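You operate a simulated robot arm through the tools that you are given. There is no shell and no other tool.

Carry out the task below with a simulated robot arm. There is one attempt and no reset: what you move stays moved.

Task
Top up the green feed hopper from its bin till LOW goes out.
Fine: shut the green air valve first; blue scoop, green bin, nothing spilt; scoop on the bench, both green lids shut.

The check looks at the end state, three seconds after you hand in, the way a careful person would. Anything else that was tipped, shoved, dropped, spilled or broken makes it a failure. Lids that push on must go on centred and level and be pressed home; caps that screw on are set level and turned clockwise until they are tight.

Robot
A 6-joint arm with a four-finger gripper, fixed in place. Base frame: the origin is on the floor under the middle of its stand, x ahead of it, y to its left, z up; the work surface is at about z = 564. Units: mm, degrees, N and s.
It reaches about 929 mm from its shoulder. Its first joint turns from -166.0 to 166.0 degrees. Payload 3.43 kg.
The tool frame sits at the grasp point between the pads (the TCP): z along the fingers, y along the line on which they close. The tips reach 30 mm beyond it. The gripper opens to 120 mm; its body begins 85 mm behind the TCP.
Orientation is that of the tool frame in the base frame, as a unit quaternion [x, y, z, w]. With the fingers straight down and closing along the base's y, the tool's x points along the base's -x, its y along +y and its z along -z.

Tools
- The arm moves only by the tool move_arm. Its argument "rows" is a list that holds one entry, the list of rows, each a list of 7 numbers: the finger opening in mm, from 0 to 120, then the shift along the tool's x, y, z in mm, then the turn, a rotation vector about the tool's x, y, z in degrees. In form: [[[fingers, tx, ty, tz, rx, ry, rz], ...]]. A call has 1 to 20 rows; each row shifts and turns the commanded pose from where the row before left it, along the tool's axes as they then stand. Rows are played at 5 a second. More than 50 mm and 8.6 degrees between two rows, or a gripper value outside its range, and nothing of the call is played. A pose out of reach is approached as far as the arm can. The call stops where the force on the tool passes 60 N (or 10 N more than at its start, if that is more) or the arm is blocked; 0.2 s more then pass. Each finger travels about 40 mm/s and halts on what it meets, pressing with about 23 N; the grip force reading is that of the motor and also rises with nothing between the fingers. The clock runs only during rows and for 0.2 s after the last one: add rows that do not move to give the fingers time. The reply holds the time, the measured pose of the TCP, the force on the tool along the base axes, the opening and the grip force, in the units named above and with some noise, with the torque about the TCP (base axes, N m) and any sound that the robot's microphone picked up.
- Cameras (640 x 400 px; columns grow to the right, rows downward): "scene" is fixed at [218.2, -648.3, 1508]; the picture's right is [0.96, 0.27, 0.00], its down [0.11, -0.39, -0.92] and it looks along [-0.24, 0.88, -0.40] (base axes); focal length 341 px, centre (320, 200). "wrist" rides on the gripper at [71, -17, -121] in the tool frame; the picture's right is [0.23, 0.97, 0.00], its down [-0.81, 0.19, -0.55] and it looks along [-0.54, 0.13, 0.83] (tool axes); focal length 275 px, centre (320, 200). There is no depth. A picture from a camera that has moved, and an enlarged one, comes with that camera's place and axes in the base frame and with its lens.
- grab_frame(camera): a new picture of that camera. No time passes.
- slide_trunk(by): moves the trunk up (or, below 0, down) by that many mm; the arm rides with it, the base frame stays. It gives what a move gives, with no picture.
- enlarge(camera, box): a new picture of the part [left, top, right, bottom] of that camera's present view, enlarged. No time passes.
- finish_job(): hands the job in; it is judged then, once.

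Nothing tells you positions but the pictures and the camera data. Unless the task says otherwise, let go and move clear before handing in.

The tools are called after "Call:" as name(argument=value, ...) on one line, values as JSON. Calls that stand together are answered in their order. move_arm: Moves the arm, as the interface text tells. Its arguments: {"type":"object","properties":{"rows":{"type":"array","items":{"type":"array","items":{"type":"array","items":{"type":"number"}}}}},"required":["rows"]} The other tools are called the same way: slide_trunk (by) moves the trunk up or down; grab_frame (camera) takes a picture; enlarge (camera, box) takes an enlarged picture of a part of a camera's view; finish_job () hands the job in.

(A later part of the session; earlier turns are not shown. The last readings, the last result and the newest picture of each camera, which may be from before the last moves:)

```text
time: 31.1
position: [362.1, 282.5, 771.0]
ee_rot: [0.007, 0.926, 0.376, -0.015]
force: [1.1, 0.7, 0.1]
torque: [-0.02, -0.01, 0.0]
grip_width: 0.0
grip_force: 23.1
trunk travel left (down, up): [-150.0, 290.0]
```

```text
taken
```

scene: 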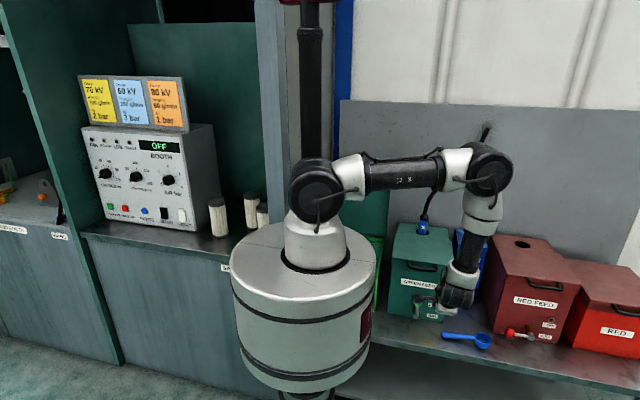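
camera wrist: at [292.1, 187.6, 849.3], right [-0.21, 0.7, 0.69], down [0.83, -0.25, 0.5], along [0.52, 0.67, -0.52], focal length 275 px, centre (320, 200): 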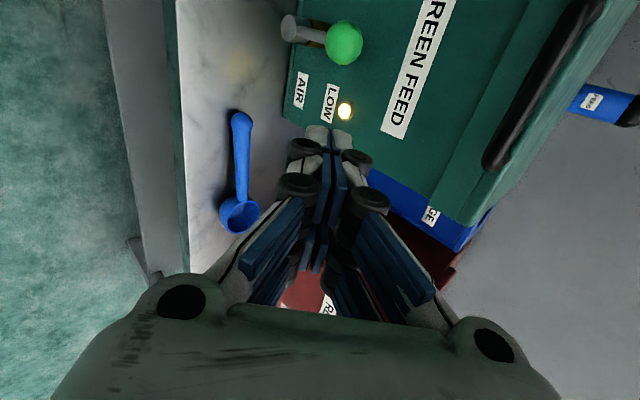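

The ball is confirmed at about (299, 388, 677) with its pivot at (297, 388, 603). I'll push in along the finger direction to sit just right of the ball.

Call:
move_arm(rows=[[[0, 0, 0, 15, 0, 0, 0], [0, 0, 1, 25, 0, 0, 0], [0, -1, 1, 30, 0, 0, 0], [0, -1, 1, 30, 0, 0, 0], [0, -1, 0, 20, 0, 0, 0], [0, 0, 0, 10, 0, 0, 0], [0, 0, 0, 0, 0, 0, 0]]])

Call:
grab_frame(camera="wrist")

Call:
enlarge(camera="scene", box=[380, 220, 520, 340])

```text
time: 32.7
position: [361.9, 377.3, 680.8]
ee_rot: [0.007, 0.926, 0.377, -0.015]
force: [-0.2, -0.1, -0.1]
torque: [0.01, -0.01, 0.03]
grip_width: 0.1
grip_force: 22.7
trunk travel left (down, up): [-150.0, 290.0]
```

```text
taken
camera wrist: at [292.4, 281.2, 759.0], right [-0.21, 0.7, 0.69], down [0.83, -0.25, 0.5], along [0.52, 0.67, -0.53], focal length 275 px, centre (320, 200)
```

wrist: 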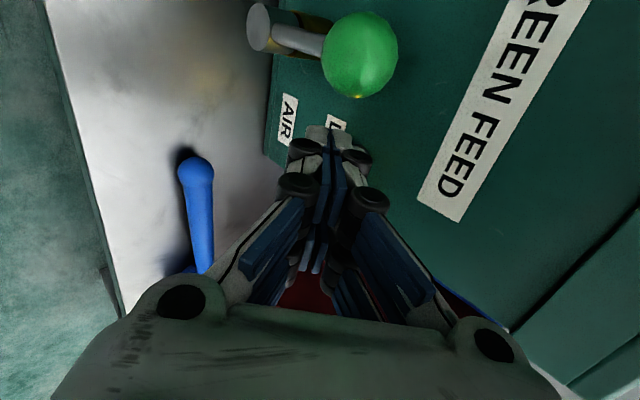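

```text
3.33 times, centred on (450, 280) of scene
camera zoom: at [218.2, -648.3, 1508.0], right [0.96, 0.27, 0.0], down [0.11, -0.39, -0.92], along [-0.24, 0.88, -0.4], focal length 1135 px, centre (-113, -67)
```

zoom: 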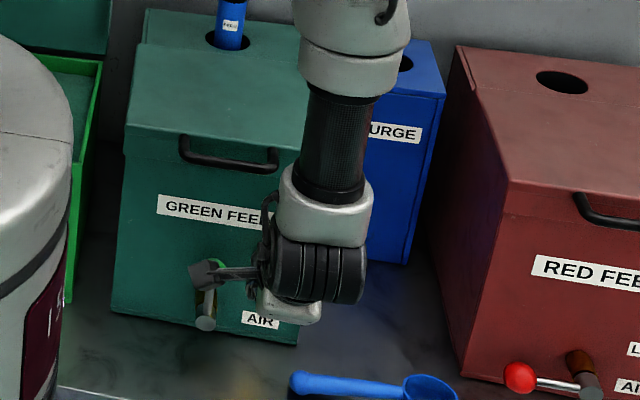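

Call:
move_arm(rows=[[[0, 10, -1, 1, 0, 0, 0], [0, 10, 0, 0, 0, 0, 0], [0, 12, 4, -4, 0, 0, 0], [0, 15, 3, -3, 0, 0, 0], [0, 15, 1, -1, 0, 0, 0], [0, 0, 0, 0, 0, 0, 0]]])

Call:
grab_frame(camera="wrist")

Call:
enlarge(camera="scene", box=[380, 220, 520, 340])

```text
time: 34.1
position: [298.7, 377.4, 693.4]
ee_rot: [0.007, 0.926, 0.377, -0.016]
force: [1.2, -0.2, 0.4]
torque: [-0.02, -0.02, -0.01]
grip_width: 0.0
grip_force: 23.5
trunk travel left (down, up): [-150.0, 290.0]
```

```text
taken
camera wrist: at [230.1, 281.4, 770.9], right [-0.21, 0.7, 0.69], down [0.83, -0.25, 0.5], along [0.52, 0.67, -0.52], focal length 275 px, centre (320, 200)
```

wrist: 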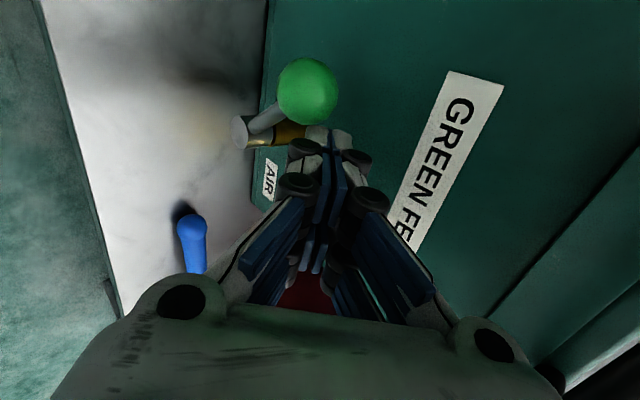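

```text
3.33 times, centred on (450, 280) of scene
camera zoom: at [218.2, -648.3, 1508.0], right [0.96, 0.27, 0.0], down [0.11, -0.39, -0.92], along [-0.24, 0.88, -0.4], focal length 1135 px, centre (-113, -67)
```

zoom: 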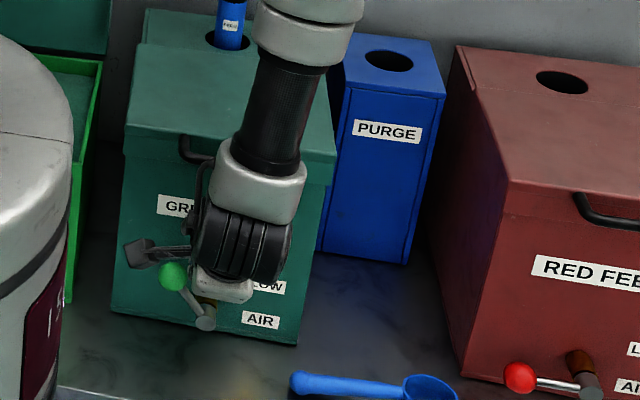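

Call:
move_arm(rows=[[[0, 14, -3, 3, 0, 0, 0], [0, 15, -3, 3, 0, 0, 0], [0, 14, -4, 4, 0, 0, 0], [0, 12, -6, 6, 0, 0, 0], [0, 10, -6, 6, 0, 0, 0], [0, 0, 0, 0, 0, 0, 0]]])

Call:
grab_frame(camera="wrist")

Call:
enlarge(camera="scene", box=[380, 220, 520, 340])

```text
time: 35.5
position: [234.3, 376.6, 664.4]
ee_rot: [0.007, 0.926, 0.378, -0.015]
force: [-0.2, 0.3, -0.5]
torque: [-0.01, 0.04, 0.03]
grip_width: 0.0
grip_force: 23.3
trunk travel left (down, up): [-150.0, 290.0]
```

```text
taken
camera wrist: at [164.8, 280.8, 741.5], right [-0.21, 0.7, 0.69], down [0.83, -0.25, 0.5], along [0.52, 0.67, -0.52], focal length 275 px, centre (320, 200)
```

wrist: 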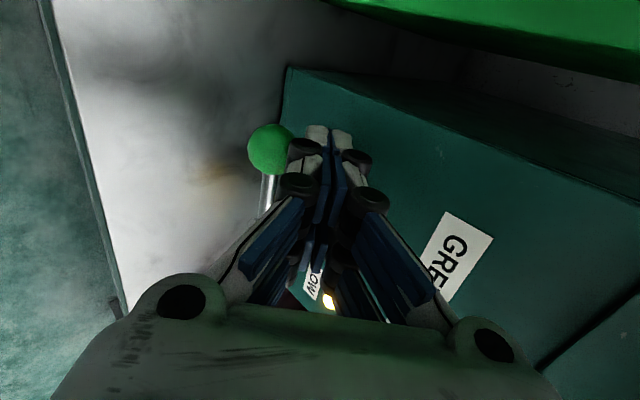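

```text
3.33 times, centred on (450, 280) of scene
camera zoom: at [218.2, -648.3, 1508.0], right [0.96, 0.27, 0.0], down [0.11, -0.39, -0.92], along [-0.24, 0.88, -0.4], focal length 1135 px, centre (-113, -67)
```

zoom: 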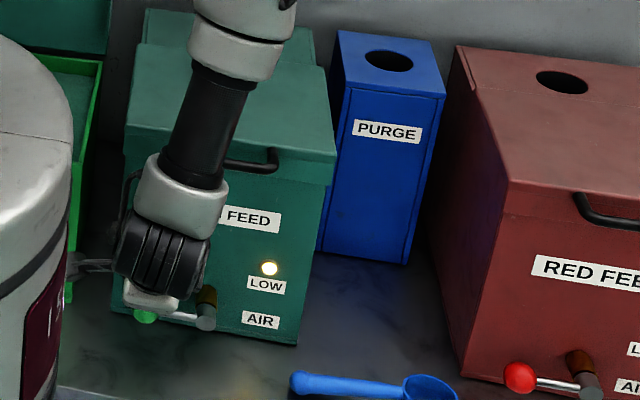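

Call:
move_arm(rows=[[[0, 2, -4, 4, 0, 0, 0], [0, 1, -3, 3, 0, 0, 0], [0, 0, -3, 3, 0, 0, 0], [0, 0, 0, 0, 0, 0, 0]]])

Call:
grab_frame(camera="wrist")

Call:
enlarge(camera="scene", box=[390, 270, 460, 330])

```text
time: 36.5
position: [230.7, 378.7, 653.9]
ee_rot: [0.007, 0.924, 0.382, -0.014]
force: [-5.3, -10.4, 50.3]
torque: [0.23, -0.07, -0.03]
grip_width: 0.0
grip_force: 23.0
trunk travel left (down, up): [-150.0, 290.0]
```

```text
taken
camera wrist: at [161.5, 280.6, 730.1], right [-0.21, 0.69, 0.69], down [0.83, -0.26, 0.5], along [0.52, 0.68, -0.52], focal length 275 px, centre (320, 200)
```

wrist: 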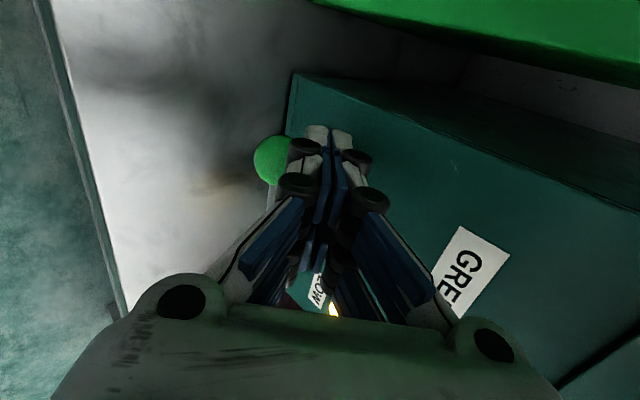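

```text
6.67 times, centred on (425, 300) of scene
camera zoom: at [218.2, -648.3, 1508.0], right [0.96, 0.27, 0.0], down [0.11, -0.39, -0.92], along [-0.24, 0.88, -0.4], focal length 2271 px, centre (-380, -467)
```

zoom: 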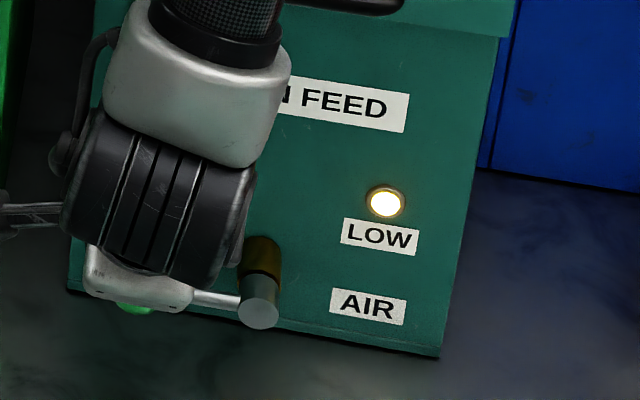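

The lever has reached its stop (50 N) and lies horizontal like the red one, so the green air valve is shut. I'll back away, then check it.

Call:
move_arm(rows=[[[0, 0, 5, -5, 0, 0, 0], [0, 0, 5, -8, 0, 0, 0], [0, 0, 0, -20, 0, 0, 0], [0, 0, 0, -35, 0, 0, 0], [0, 0, 0, -40, 0, 0, 0], [0, 0, 0, -40, 0, 0, 0], [0, -20, 0, -20, 0, 0, 0], [0, -30, 0, 0, 0, 0, 0], [0, -20, 0, 0, 0, 0, 0], [0, 0, 0, 0, 0, 0, 0]]])

Call:
grab_frame(camera="wrist")

Call:
grab_frame(camera="scene")

```text
time: 38.7
position: [304.1, 265.6, 774.3]
ee_rot: [0.007, 0.926, 0.377, -0.015]
force: [-1.2, 0.6, -0.2]
torque: [-0.01, 0.02, -0.01]
grip_width: 0.0
grip_force: 23.1
trunk travel left (down, up): [-150.0, 290.0]
```

```text
taken
camera wrist: at [235.8, 169.6, 852.0], right [-0.21, 0.7, 0.69], down [0.83, -0.25, 0.5], along [0.52, 0.67, -0.53], focal length 275 px, centre (320, 200)
```

wrist: 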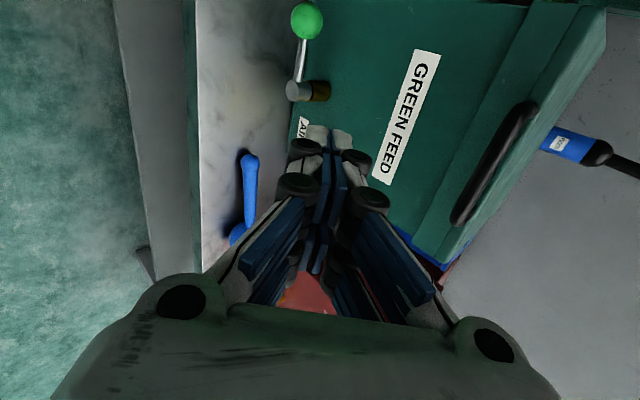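

```text
taken
```

scene: 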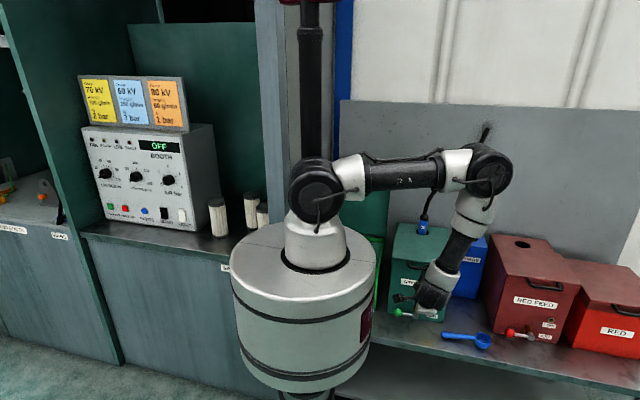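

The green lever now lies horizontal to the left, and the bar of the hopper lid handle is at about (x 255–350, y 387, z 820). I'll go up in front of it with fingers slightly open, at 45°.

Call:
move_arm(rows=[[[10, 0, 15, -6, 0, 0, 0], [20, 0, 30, -11, 0, 0, 0], [30, 0, 34, -13, 0, 0, 0], [36, 0, 30, -11, 0, 0, 0], [36, 0, 10, -4, 0, 0, 0], [36, 0, 0, 0, 0, 0, 0], [36, 0, 0, 0, 0, 0, 0]]])

Call:
grab_frame(camera="wrist")

Call:
enlarge(camera="scene", box=[380, 200, 520, 320])

```text
time: 40.3
position: [308.5, 320.2, 890.7]
ee_rot: [0.007, 0.926, 0.377, -0.015]
force: [-0.7, 0.8, 0.1]
torque: [0.0, 0.02, -0.02]
grip_width: 36.1
grip_force: 0.1
trunk travel left (down, up): [-150.0, 290.0]
```

```text
taken
camera wrist: at [239.1, 224.0, 968.0], right [-0.21, 0.7, 0.69], down [0.83, -0.25, 0.5], along [0.52, 0.67, -0.53], focal length 275 px, centre (320, 200)
```

wrist: 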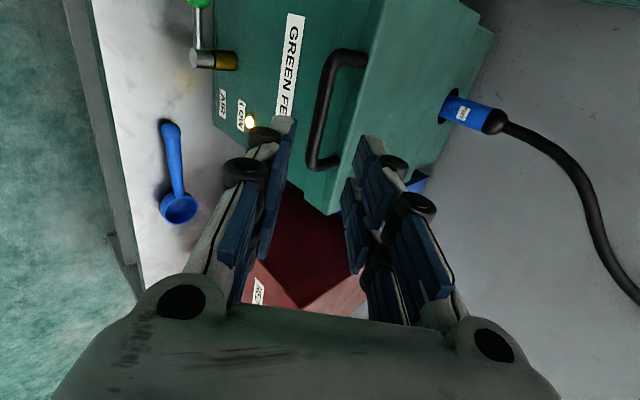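

```text
3.33 times, centred on (450, 260) of scene
camera zoom: at [218.2, -648.3, 1508.0], right [0.96, 0.27, 0.0], down [0.11, -0.39, -0.92], along [-0.24, 0.88, -0.4], focal length 1135 px, centre (-113, 0)
```

zoom: 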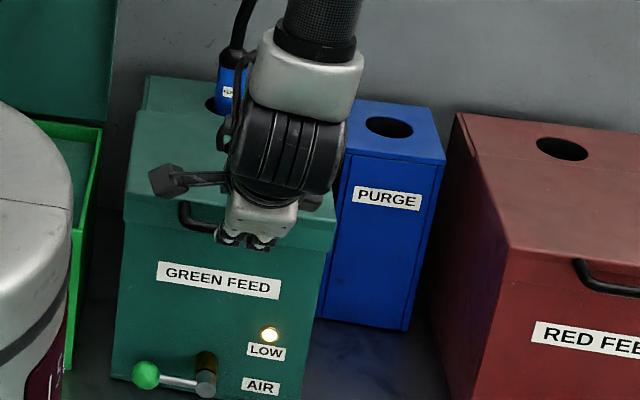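

Call:
move_arm(rows=[[[36, 1, -1, 12, 0, 0, 0], [36, 1, -1, 18, 0, 0, 0], [36, 1, -1, 18, 0, 0, 0], [36, 1, 0, 16, 0, 0, 0], [36, 1, 0, 12, 0, 0, 0], [36, 0, 0, 4, 0, 0, 0], [36, 0, 0, 0, 0, 0, 0]]])

Call:
grab_frame(camera="wrist")

Call:
enlarge(camera="wrist", box=[200, 50, 440, 200])

```text
time: 41.9
position: [301.1, 373.6, 831.4]
ee_rot: [0.007, 0.926, 0.377, -0.015]
force: [0.6, -0.7, 0.0]
torque: [0.0, -0.01, 0.0]
grip_width: 35.9
grip_force: 0.1
trunk travel left (down, up): [-150.0, 290.0]
```

```text
taken
camera wrist: at [232.2, 277.9, 908.3], right [-0.21, 0.7, 0.69], down [0.83, -0.25, 0.5], along [0.52, 0.67, -0.53], focal length 275 px, centre (320, 200)
```

wrist: 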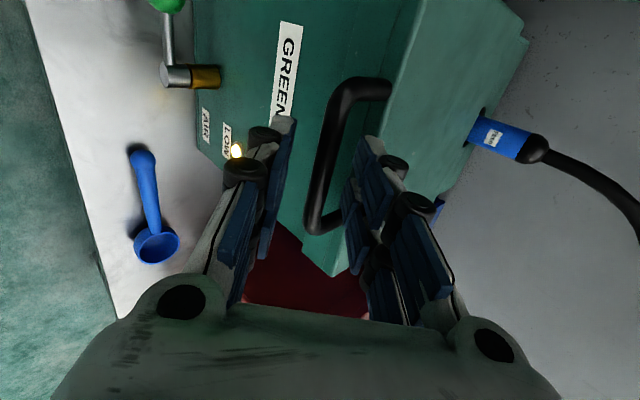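

```text
2.67 times, centred on (320, 125) of wrist
camera zoom: at [232.2, 277.9, 908.3], right [-0.21, 0.7, 0.69], down [0.83, -0.25, 0.5], along [0.52, 0.67, -0.53], focal length 734 px, centre (320, 400)
```

zoom: 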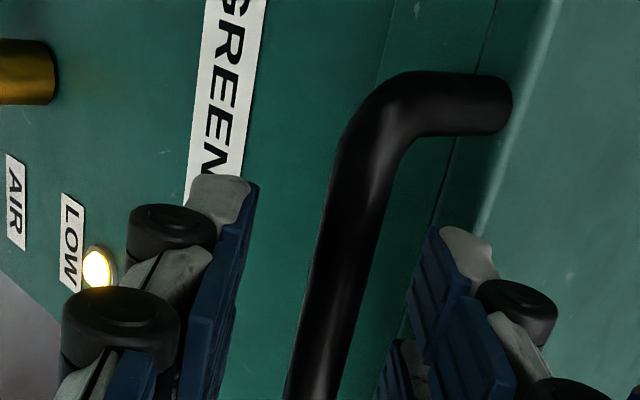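

The bar is between the fingers, about 17 mm past the TCP. I'll close on it.

Call:
move_arm(rows=[[[24, 0, 0, 0, 0, 0, 0], [10, 0, 0, 0, 0, 0, 0], [5, 0, 0, 0, 0, 0, 0], [5, 0, 0, 0, 0, 0, 0]]])

Call:
enlarge(camera="wrist", box=[200, 50, 440, 200])

```text
time: 42.9
position: [301.7, 375.5, 831.2]
ee_rot: [0.005, 0.925, 0.379, -0.014]
force: [0.0, 9.0, 5.0]
torque: [0.25, -1.25, 1.31]
grip_width: 12.2
grip_force: 40.1
trunk travel left (down, up): [-150.0, 290.0]
```

```text
2.67 times, centred on (320, 125) of wrist
camera zoom: at [232.5, 278.9, 908.8], right [-0.21, 0.69, 0.69], down [0.83, -0.25, 0.51], along [0.52, 0.68, -0.52], focal length 734 px, centre (320, 400)
```

zoom: 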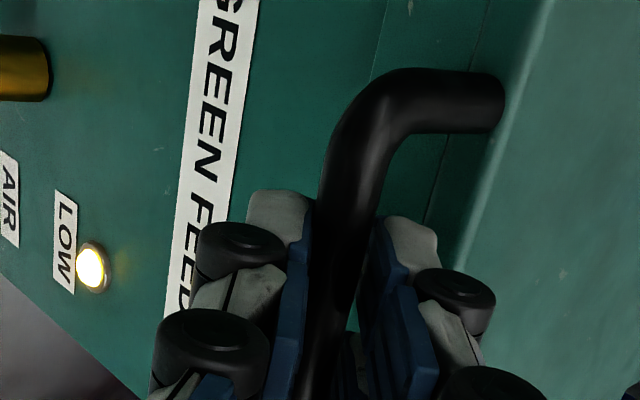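

The bar is 12 mm thick. I'll loosen slightly into a cage so it can turn between the pads, then lift along the lid's arc in small steps.

Call:
move_arm(rows=[[[17, 0, 0, 0, 0, 0, 0], [17, 0, 0, 0, 0, 0, 0], [17, 0, 5, -4.7, 0, 0, 0], [17, 0, 10.8, -9.5, 0, 0, 0], [17, 0, 12, -9, 0, 0, 0], [17, 0, 12, -7.5, 0, 0, 0], [17, 0, 12, -7, 0, 0, 0]]])

Call:
grab_frame(camera="wrist")

Call:
enlarge(camera="scene", box=[370, 180, 530, 320])

```text
time: 44.5
position: [304.3, 383.3, 893.7]
ee_rot: [0.008, 0.926, 0.376, -0.015]
force: [-0.7, -2.2, -1.3]
torque: [-0.04, -0.02, 0.04]
grip_width: 18.3
grip_force: 1.1
trunk travel left (down, up): [-150.0, 290.0]
```

```text
taken
camera wrist: at [234.7, 288.4, 971.7], right [-0.21, 0.7, 0.69], down [0.83, -0.25, 0.5], along [0.52, 0.67, -0.53], focal length 275 px, centre (320, 200)
```

wrist: 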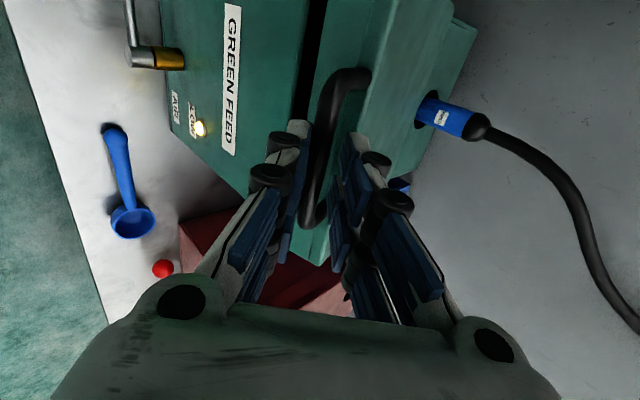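

```text
2.86 times, centred on (450, 250) of scene
camera zoom: at [218.2, -648.3, 1508.0], right [0.96, 0.27, 0.0], down [0.11, -0.39, -0.92], along [-0.24, 0.88, -0.4], focal length 973 px, centre (-51, 57)
```

zoom: 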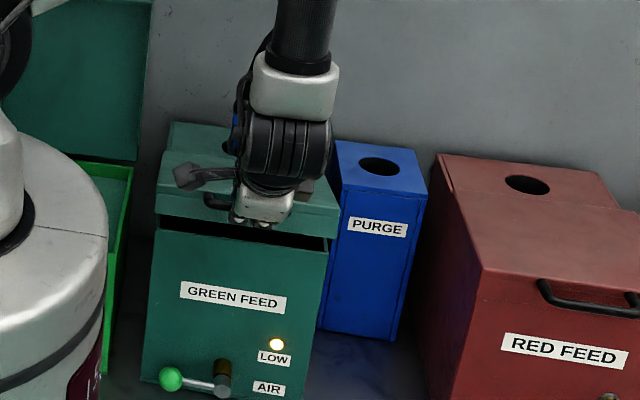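

The lid is lifting cleanly with little force. I'll continue along the arc to about 60°.

Call:
move_arm(rows=[[[17, 0, 13, -6.8, 0, 0, 0], [17, 0, 13, -6, 0, 0, 0], [17, 0, 13.6, -5, 0, 0, 0], [17, 0, 13.7, -4.2, 0, 0, 0], [17, 0, 14, -3.2, 0, 0, 0], [17, 0, 14.2, -2.4, 0, 0, 0], [17, 0, 14.3, -1.4, 0, 0, 0], [17, 0, 14.4, -0.5, 0, 0, 0], [17, 0, 14.4, 0.5, 0, 0, 0], [17, 0, 14.3, 1.4, 0, 0, 0], [17, 0, 14.2, 2.4, 0, 0, 0], [17, 0, 14, 3.2, 0, 0, 0], [17, 0, 0, 0, 0, 0, 0]]])

Call:
grab_frame(camera="wrist")

Call:
enlarge(camera="scene", box=[370, 120, 530, 320])

```text
time: 47.3
position: [309.5, 490.4, 1027.1]
ee_rot: [0.007, 0.927, 0.376, -0.015]
force: [0.7, -0.8, 0.5]
torque: [-0.01, -0.02, 0.01]
grip_width: 17.7
grip_force: 0.3
trunk travel left (down, up): [-150.0, 290.0]
```

```text
taken
camera wrist: at [239.0, 393.3, 1103.8], right [-0.21, 0.7, 0.69], down [0.83, -0.25, 0.5], along [0.52, 0.67, -0.52], focal length 275 px, centre (320, 200)
```

wrist: 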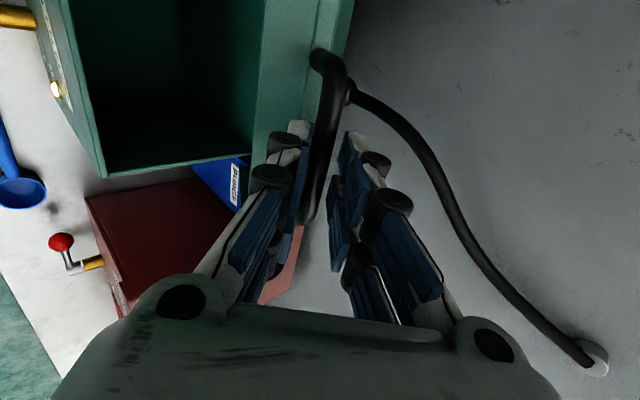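

```text
2.00 times, centred on (450, 220) of scene
camera zoom: at [218.2, -648.3, 1508.0], right [0.96, 0.27, 0.0], down [0.11, -0.39, -0.92], along [-0.24, 0.88, -0.4], focal length 681 px, centre (60, 160)
```

zoom: 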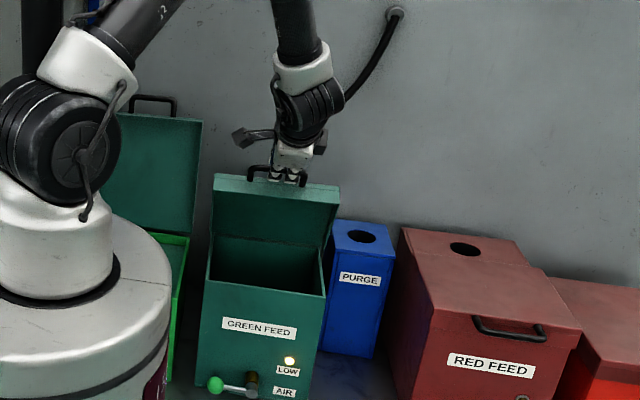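

Call:
move_arm(rows=[[[17, 0, 13.6, 4.2, 0, 0, 0], [17, 0, 13.6, 5, 0, 0, 0], [17, 0, 12.9, 6, 0, 0, 0], [17, 0, 12.9, 6.8, 0, 0, 0], [17, 0, 12, 7.6, 0, 0, 0], [17, 0, 12, 8.4, 0, 0, 0], [17, 0, 10.8, 9.2, 0, 0, 0], [17, 0, 10.8, 9.8, 0, 0, 0], [17, 0, 0, 0, 0, 0, 0]]])

Call:
grab_frame(camera="wrist")

Call:
enlarge(camera="scene", box=[370, 120, 530, 320])

```text
time: 49.3
position: [308.0, 601.1, 1054.7]
ee_rot: [0.007, 0.926, 0.377, -0.015]
force: [-1.1, -0.7, 0.4]
torque: [-0.02, 0.03, 0.0]
grip_width: 17.5
grip_force: 0.6
trunk travel left (down, up): [-150.0, 290.0]
```

```text
taken
camera wrist: at [239.8, 503.9, 1132.5], right [-0.21, 0.7, 0.69], down [0.83, -0.25, 0.5], along [0.52, 0.67, -0.52], focal length 275 px, centre (320, 200)
```

wrist: 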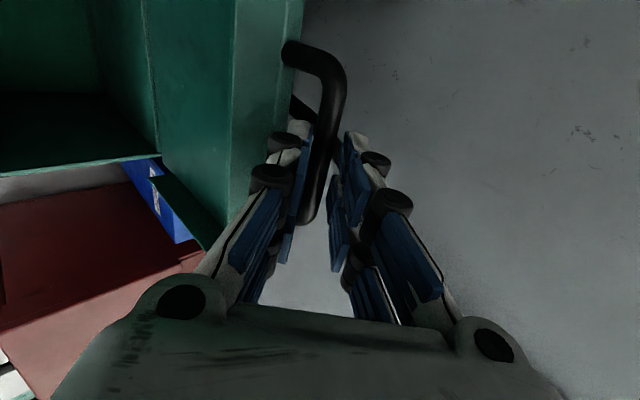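

```text
2.00 times, centred on (450, 220) of scene
camera zoom: at [218.2, -648.3, 1508.0], right [0.96, 0.27, 0.0], down [0.11, -0.39, -0.92], along [-0.24, 0.88, -0.4], focal length 681 px, centre (60, 160)
```

zoom: 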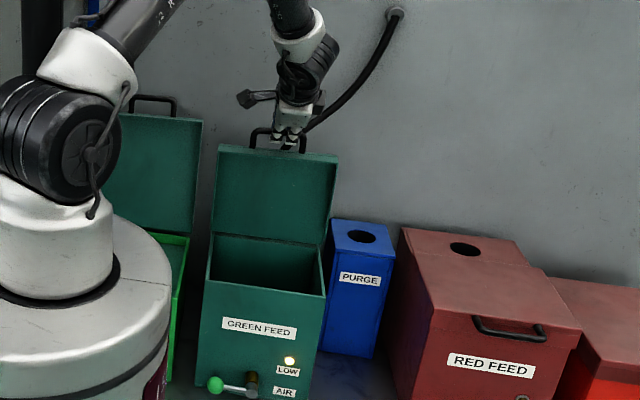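

Call:
move_arm(rows=[[[17, 0, 9.5, 10.4, 0, 0, 0], [17, 0, 9.5, 11.2, 0, 0, 0], [17, 0, 8, 11.6, 0, 0, 0], [17, 0, 8, 12.4, 0, 0, 0], [17, 0, 0, 0, 0, 0, 0]]])

Call:
grab_frame(camera="wrist")

Call:
enlarge(camera="scene", box=[370, 120, 530, 320])

```text
time: 50.5
position: [309.9, 656.5, 1045.6]
ee_rot: [0.007, 0.926, 0.376, -0.015]
force: [0.4, -2.7, -2.0]
torque: [-0.04, -0.03, 0.1]
grip_width: 19.3
grip_force: 2.1
trunk travel left (down, up): [-150.0, 290.0]
```

```text
taken
camera wrist: at [240.3, 560.3, 1123.6], right [-0.21, 0.7, 0.69], down [0.83, -0.25, 0.5], along [0.52, 0.67, -0.53], focal length 275 px, centre (320, 200)
```

wrist: 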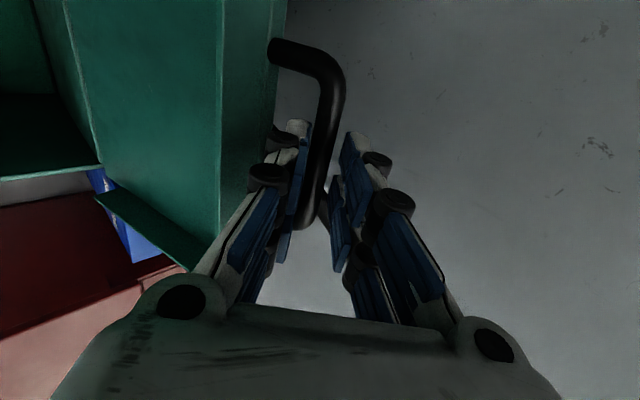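

```text
2.00 times, centred on (450, 220) of scene
camera zoom: at [218.2, -648.3, 1508.0], right [0.96, 0.27, 0.0], down [0.11, -0.39, -0.92], along [-0.24, 0.88, -0.4], focal length 681 px, centre (60, 160)
```

zoom: 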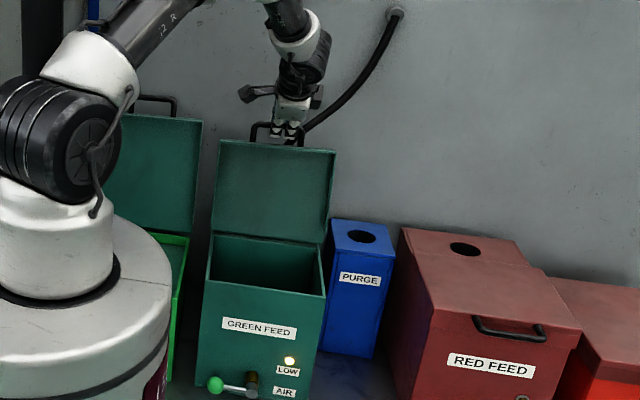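

Call:
move_arm(rows=[[[17, 0, 3, 6, 0, 0, 0], [17, 0, 2.5, 6, 0, 0, 0], [17, 0, 0, 0, 0, 0, 0]]])

Call:
enlarge(camera="scene", box=[370, 120, 530, 320])

```text
time: 51.3
position: [310.0, 668.0, 1040.0]
ee_rot: [0.008, 0.927, 0.375, -0.016]
force: [0.1, -12.1, -11.8]
torque: [0.01, -0.19, 0.3]
grip_width: 27.0
grip_force: 7.9
trunk travel left (down, up): [-150.0, 290.0]
```

```text
2.00 times, centred on (450, 220) of scene
camera zoom: at [218.2, -648.3, 1508.0], right [0.96, 0.27, 0.0], down [0.11, -0.39, -0.92], along [-0.24, 0.88, -0.4], focal length 681 px, centre (60, 160)
```

zoom: 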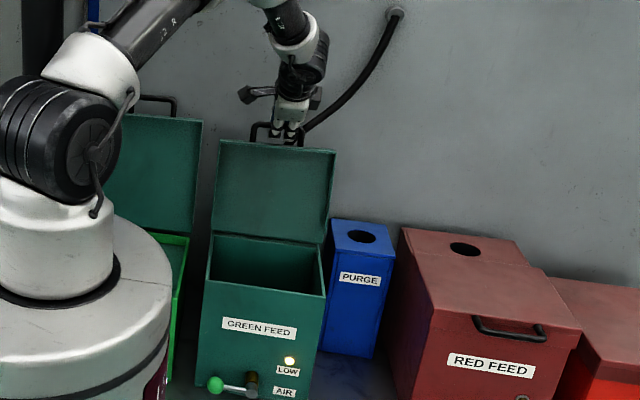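

The lid has met its back stop at about 105°. I'll ease off, open a little and withdraw along the fingers.

Call:
move_arm(rows=[[[20, 0, -3, -6, 0, 0, 0], [30, 0, -2.5, -5, 0, 0, 0], [34, 0, 0, 0, 0, 0, 0], [34, 0, 0, -10, 0, 0, 0], [34, 0, 0, -20, 0, 0, 0], [34, 0, 0, -30, 0, 0, 0], [34, 0, 0, -35, 0, 0, 0], [34, 0, 0, -35, 0, 0, 0], [34, 0, 0, 0, 0, 0, 0]]])

Call:
grab_frame(camera="wrist")

Call:
grab_frame(camera="scene")

```text
time: 53.3
position: [311.8, 565.7, 1138.7]
ee_rot: [0.008, 0.926, 0.377, -0.015]
force: [1.1, -0.2, 0.3]
torque: [-0.01, 0.0, -0.01]
grip_width: 34.1
grip_force: 0.1
trunk travel left (down, up): [-150.0, 290.0]
```

```text
taken
camera wrist: at [242.6, 469.6, 1216.3], right [-0.21, 0.7, 0.69], down [0.83, -0.25, 0.5], along [0.52, 0.67, -0.53], focal length 275 px, centre (320, 200)
```

wrist: 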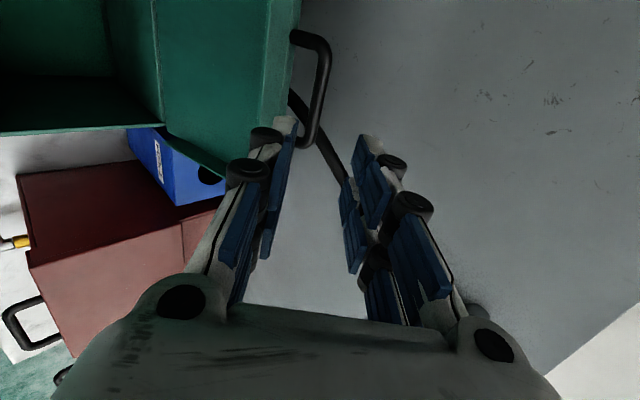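

```text
taken
```

scene: 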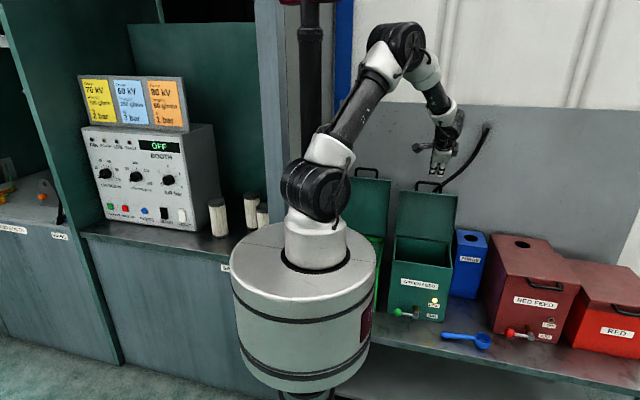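

The hopper lid stands open. Next I'll straighten the fingers down in front of the hopper and turn the hand so the wrist camera looks toward +y, to see into the bin and hopper.

Call:
move_arm(rows=[[[34, 0, -15, -10, 0, 0, 0], [34, 2, -30, -20, 0, 0, 0], [34, 3, -35, -23, 0, 0, 0], [34, 3, -30, -20, 2, 0, 0], [34, 2, -15, -10, 5, 0, 0], [34, 0, 0, 0, 8, 0, 0], [34, 0, 0, 0, 8, 0, 0], [34, 0, 0, 0, 8, 0, 0], [34, 0, 0, 0, 8, 0, 0], [34, 0, 0, 0, 5, 0, -2], [34, 0, 0, 0, 0, 0, -7], [34, 0, 0, 0, 0, 0, -8], [34, 0, 0, 0, 0, 0, -8], [34, 0, 0, 0, 0, 0, -8], [34, 0, 0, 0, 0, 0, -8], [34, 0, 0, 0, 0, 0, -8], [34, 0, 0, 0, 0, 0, -8], [34, 0, 0, 0, 0, 0, -8], [34, 0, 0, 0, 0, 0, 0]]])

Call:
grab_frame(camera="wrist")

Call:
grab_frame(camera="scene")

```text
time: 57.3
position: [300.9, 418.5, 1112.4]
ee_rot: [-0.538, 0.843, 0.012, -0.012]
force: [-0.4, 0.7, -0.3]
torque: [0.01, -0.01, -0.03]
grip_width: 34.0
grip_force: 0.0
trunk travel left (down, up): [-150.0, 290.0]
```

```text
taken
camera wrist: at [289.8, 346.1, 1232.9], right [-0.98, 0.2, 0.03], down [0.19, 0.81, 0.55], along [0.09, 0.55, -0.83], focal length 275 px, centre (320, 200)
```

wrist: 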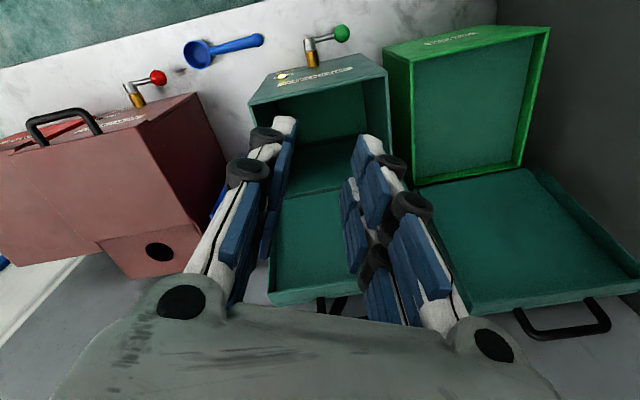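

```text
taken
```

scene: 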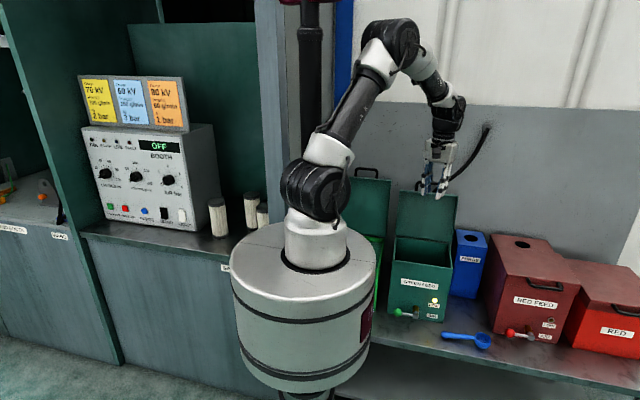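

Now both open boxes are visible. I'll zoom in on the bin's powder level and the hopper's inside.

Call:
enlarge(camera="wrist", box=[370, 10, 640, 200])

Call:
enlarge(camera="wrist", box=[230, 40, 420, 210])

Call:
enlarge(camera="wrist", box=[120, 20, 360, 120])

```text
2.11 times, centred on (505, 105) of wrist
camera zoom: at [289.8, 346.1, 1232.9], right [-0.98, 0.2, 0.03], down [0.19, 0.81, 0.55], along [0.09, 0.55, -0.83], focal length 580 px, centre (-70, 400)
```

zoom: 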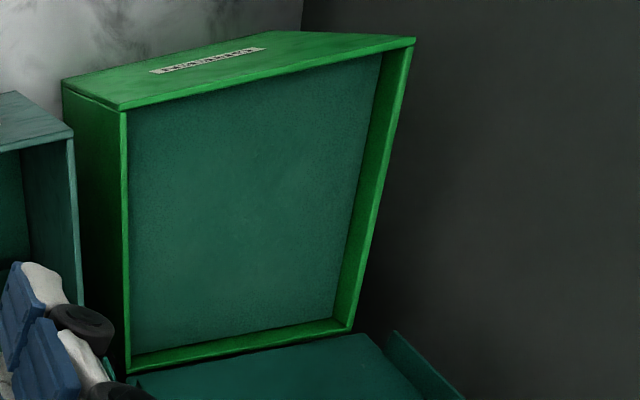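

```text
2.35 times, centred on (325, 125) of wrist
camera zoom: at [289.8, 346.1, 1232.9], right [-0.98, 0.2, 0.03], down [0.19, 0.81, 0.55], along [0.09, 0.55, -0.83], focal length 648 px, centre (308, 376)
```

zoom: 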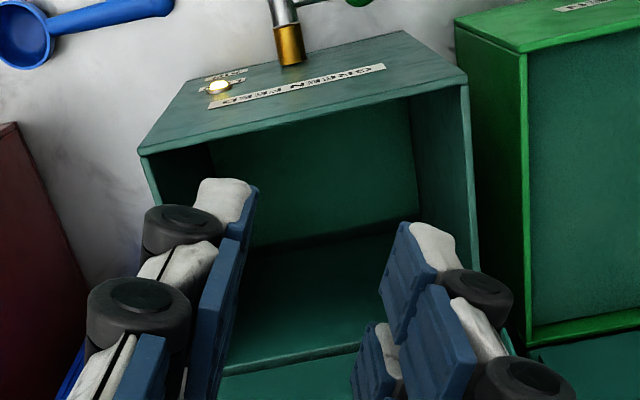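

```text
2.67 times, centred on (240, 70) of wrist
camera zoom: at [289.8, 346.1, 1232.9], right [-0.98, 0.2, 0.03], down [0.19, 0.81, 0.55], along [0.09, 0.55, -0.83], focal length 734 px, centre (533, 547)
```

zoom: 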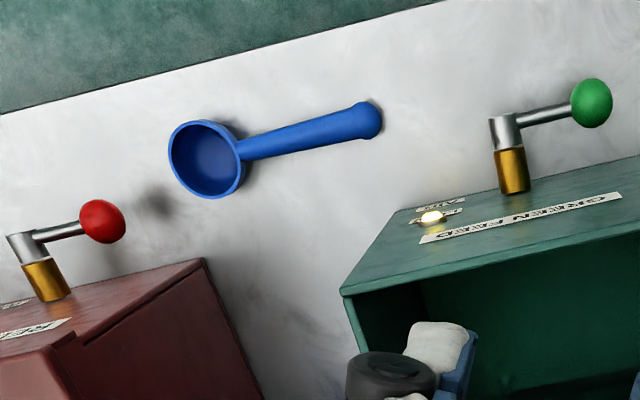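

The bin is x −61…148, y 436…669, rim z ≈ 757 with powder about 20 mm below the rim. The hopper opening is x 205–395, y 438–597, rim z ≈ 825, and the scoop lies along x at y ≈ 363 from 395 to 559. Next I'll turn the hand square, lower the trunk some more and come down over the scoop handle.

Call:
slide_trunk(by=-80)

Call:
move_arm(rows=[[[34, 0, 0, 0, 0, 0, 4], [34, 0, 0, 0, 0, 0, 8], [34, 0, 0, 0, 0, 0, 8], [34, 0, 0, 0, 0, 0, 8], [34, 0, 0, 0, 0, 0, 8], [34, 0, 0, 0, 0, 0, 8], [34, 0, 0, 0, 0, 0, 8], [34, 0, 0, 0, 0, 0, 8], [34, 0, 0, 0, 0, 0, 5], [34, -15, -8, 0, 0, 0, 0], [34, -30, -15, 0, 0, 0, 0], [34, -40, -18, 0, 0, 0, 0], [34, -30, -10, 10, 0, 0, 0], [34, -15, -4, 25, 0, 0, 0], [34, 0, 0, 40, 0, 0, 0], [34, 0, 0, 40, 0, 0, 0], [34, 0, 0, 40, 0, 0, 0], [34, 0, 0, 30, 0, 0, 0], [34, 0, 0, 15, 0, 0, 0], [34, 0, 0, 0, 0, 0, 0]]])

Call:
grab_frame(camera="wrist")

Call:
grab_frame(camera="scene")

```text
time: 58.5
position: [301.1, 418.3, 1031.6]
ee_rot: [-0.536, 0.844, 0.011, -0.012]
force: [-0.2, -0.8, -0.3]
torque: [0.02, 0.03, 0.0]
grip_width: 33.7
grip_force: 0.0
trunk travel left (down, up): [-70.0, 370.0]
```

```text
time: 62.7
position: [424.3, 364.4, 827.7]
ee_rot: [0.001, 1.0, 0.003, -0.016]
force: [-0.1, -0.5, -0.2]
torque: [-0.01, 0.0, -0.02]
grip_width: 34.2
grip_force: 0.1
trunk travel left (down, up): [-70.0, 370.0]
```

```text
taken
camera wrist: at [357.1, 347.4, 950.8], right [-0.23, 0.97, 0.01], down [0.83, 0.19, 0.53], along [0.51, 0.13, -0.85], focal length 275 px, centre (320, 200)
```

wrist: 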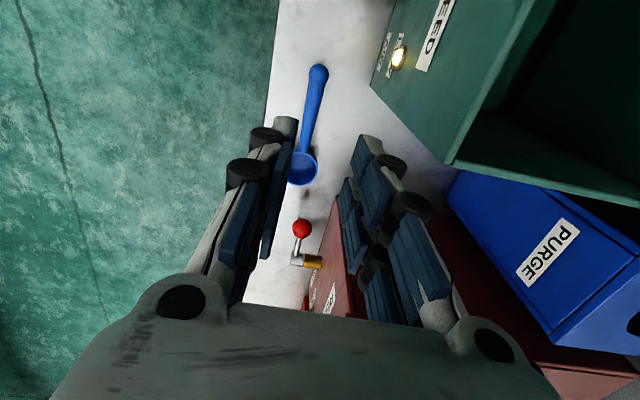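

```text
taken
```

scene: 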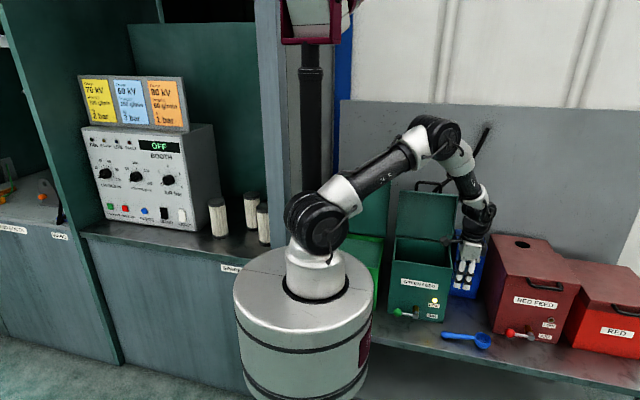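

The handle runs from about (398, 359) to the bowl at (527, 365). I'll come down closer over it and line up with that slight angle.

Call:
move_arm(rows=[[[34, -2, -1, 15, 0, -0.9, -1.4], [34, -2, -1, 30, 0, -0.9, -1.4], [34, -2, -1, 35, 0, 0, 0], [34, -1, -1, 35, 0, 0, 0], [34, 0, 0, 30, 0, 0, 0], [34, 0, 0, 20, 0, 0, 0], [34, 0, 0, 10, 0, 0, 0], [34, 0, 0, 0, 0, 0, 0]]])

Call:
grab_frame(camera="wrist")

Call:
enlarge(camera="scene", box=[420, 260, 520, 360])

```text
time: 64.5
position: [431.6, 361.9, 652.4]
ee_rot: [-0.024, 1.0, 0.004, 0.0]
force: [0.3, 0.1, -0.9]
torque: [0.0, 0.0, -0.03]
grip_width: 33.8
grip_force: 0.1
trunk travel left (down, up): [-70.0, 370.0]
```

```text
taken
camera wrist: at [360.0, 341.3, 773.4], right [-0.28, 0.96, 0.01], down [0.8, 0.23, 0.55], along [0.53, 0.16, -0.83], focal length 275 px, centre (320, 200)
```

wrist: 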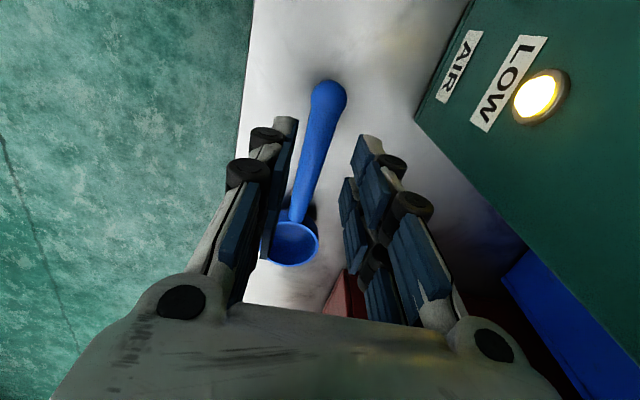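

```text
4.00 times, centred on (470, 310) of scene
camera zoom: at [218.2, -648.3, 1508.0], right [0.96, 0.27, 0.0], down [0.11, -0.39, -0.92], along [-0.24, 0.88, -0.4], focal length 1362 px, centre (-280, -240)
```

zoom: 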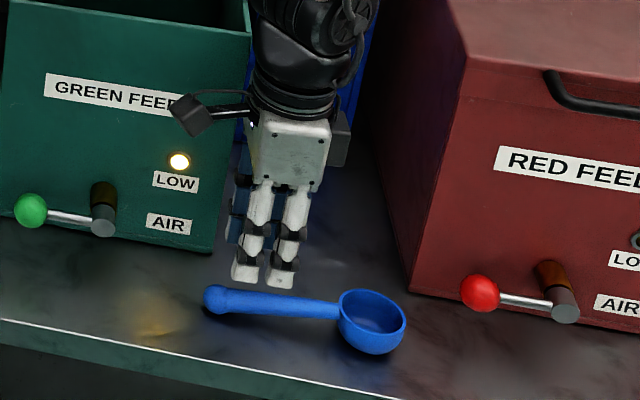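

The handle centre is about 575 high at x = 435 and the bowl rim about 586 at (532, 367). I'll descend to z ≈ 597 so the tips just clear the bench, then close on the handle.

Call:
move_arm(rows=[[[34, -3, 0, 12, 0, 0, 0], [34, -3, 0, 15, 0, 0, 0], [34, -2, 0, 13, 0, 0, 0], [34, 0, 0, 8, 0, 0, 0], [34, 0, 0, 4, 0, 0, 0], [34, 0, 0, 0, 0, 0, 0], [34, 0, 0, 0, 0, 0, 0]]])

Call:
grab_frame(camera="wrist")

Call:
enlarge(camera="scene", box=[430, 290, 510, 360])

```text
time: 66.1
position: [437.6, 362.7, 600.5]
ee_rot: [-0.024, 1.0, 0.003, 0.0]
force: [0.6, -0.2, -0.3]
torque: [-0.01, 0.0, 0.0]
grip_width: 34.0
grip_force: 0.0
trunk travel left (down, up): [-70.0, 370.0]
```

```text
taken
camera wrist: at [367.6, 341.2, 721.2], right [-0.28, 0.96, 0.01], down [0.8, 0.23, 0.55], along [0.53, 0.16, -0.83], focal length 275 px, centre (320, 200)
```

wrist: 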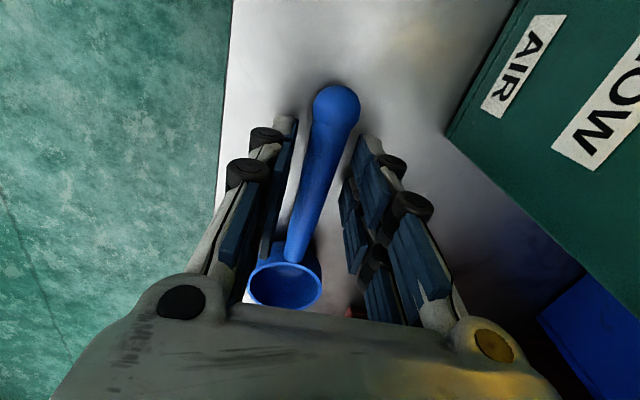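

```text
5.71 times, centred on (470, 325) of scene
camera zoom: at [218.2, -648.3, 1508.0], right [0.96, 0.27, 0.0], down [0.11, -0.39, -0.92], along [-0.24, 0.88, -0.4], focal length 1946 px, centre (-537, -514)
```

zoom: 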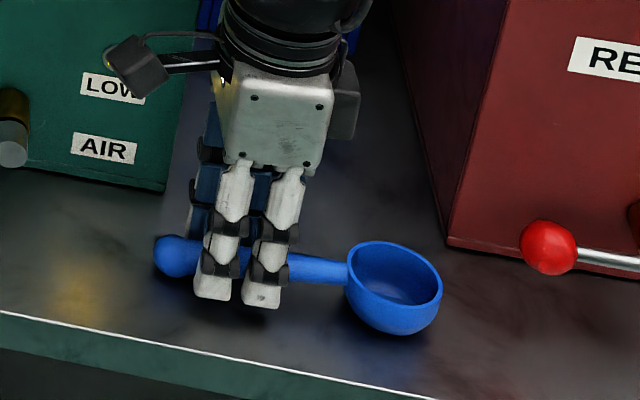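

Call:
move_arm(rows=[[[34, 0, 0, 2, 0, 0, 0], [24, 0, 0, 2, 0, 0, 0], [10, 0, 0, 0, 0, 0, 0], [4, 0, 0, 0, 0, 0, 0], [4, 0, 0, 0, 0, 0, 0], [4, 0, 0, 0, 0, 0, 0]]])

Call:
grab_frame(camera="wrist")

Call:
enlarge(camera="scene", box=[430, 290, 510, 360])

```text
time: 67.5
position: [438.8, 362.8, 596.6]
ee_rot: [-0.023, 1.0, 0.003, -0.001]
force: [-0.5, 0.5, 0.2]
torque: [0.02, 0.07, -0.02]
grip_width: 16.7
grip_force: 22.6
trunk travel left (down, up): [-70.0, 370.0]
```

```text
taken
camera wrist: at [368.0, 341.2, 717.0], right [-0.28, 0.96, 0.01], down [0.8, 0.23, 0.55], along [0.53, 0.16, -0.83], focal length 275 px, centre (320, 200)
```

wrist: 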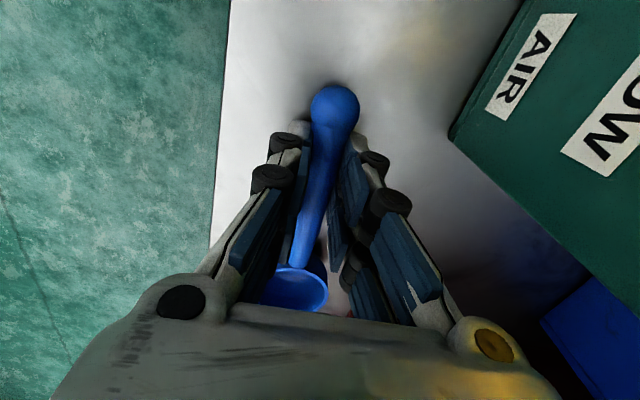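

```text
5.71 times, centred on (470, 325) of scene
camera zoom: at [218.2, -648.3, 1508.0], right [0.96, 0.27, 0.0], down [0.11, -0.39, -0.92], along [-0.24, 0.88, -0.4], focal length 1946 px, centre (-537, -514)
```

zoom: 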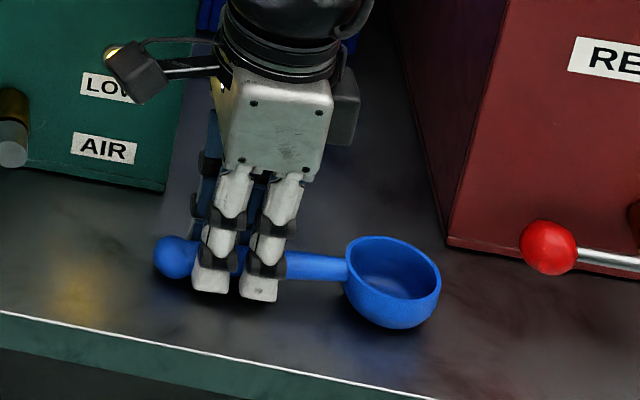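

The handle is gripped (16.7 mm wide). I'll lift gently and check that the scoop stays level in the fingers.

Call:
move_arm(rows=[[[4, 0, 0, -5, 0, 0, 0], [4, 0, 0, -15, 0, 0, 0], [4, 0, 0, -25, 0, 0, 0], [4, 0, 0, -30, 0, 0, 0], [4, 0, 0, -25, 0, 0, 0], [4, 0, 0, 0, 0, 0, 0]]])

Call:
grab_frame(camera="wrist")

Call:
enlarge(camera="scene", box=[420, 240, 520, 340])

```text
time: 68.9
position: [439.7, 362.4, 695.6]
ee_rot: [-0.024, 1.0, 0.003, 0.0]
force: [-0.6, -0.3, 0.3]
torque: [-0.03, 0.02, 0.01]
grip_width: 3.9
grip_force: 0.0
trunk travel left (down, up): [-70.0, 370.0]
```

```text
taken
camera wrist: at [368.1, 341.3, 816.9], right [-0.28, 0.96, 0.01], down [0.8, 0.23, 0.55], along [0.53, 0.16, -0.83], focal length 275 px, centre (320, 200)
```

wrist: 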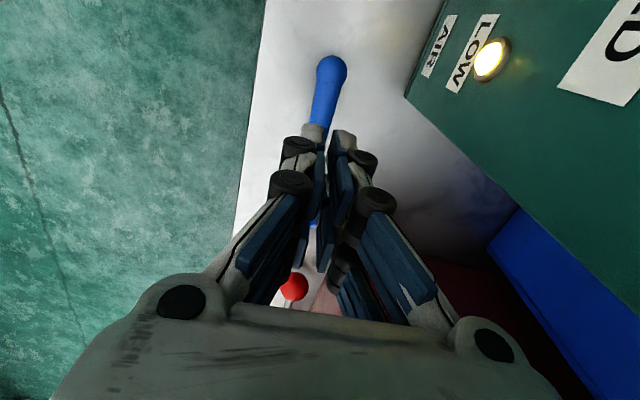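

```text
4.00 times, centred on (470, 290) of scene
camera zoom: at [218.2, -648.3, 1508.0], right [0.96, 0.27, 0.0], down [0.11, -0.39, -0.92], along [-0.24, 0.88, -0.4], focal length 1362 px, centre (-280, -160)
```

zoom: 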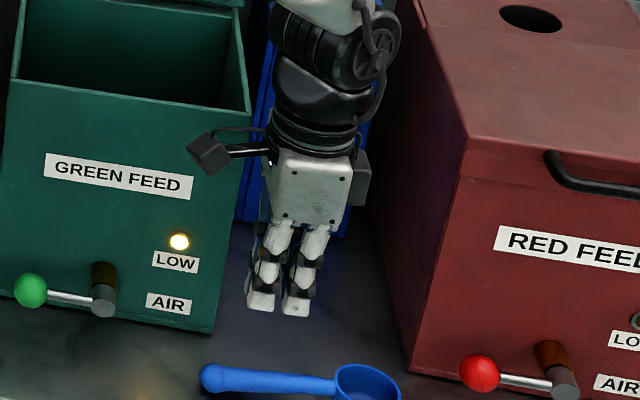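

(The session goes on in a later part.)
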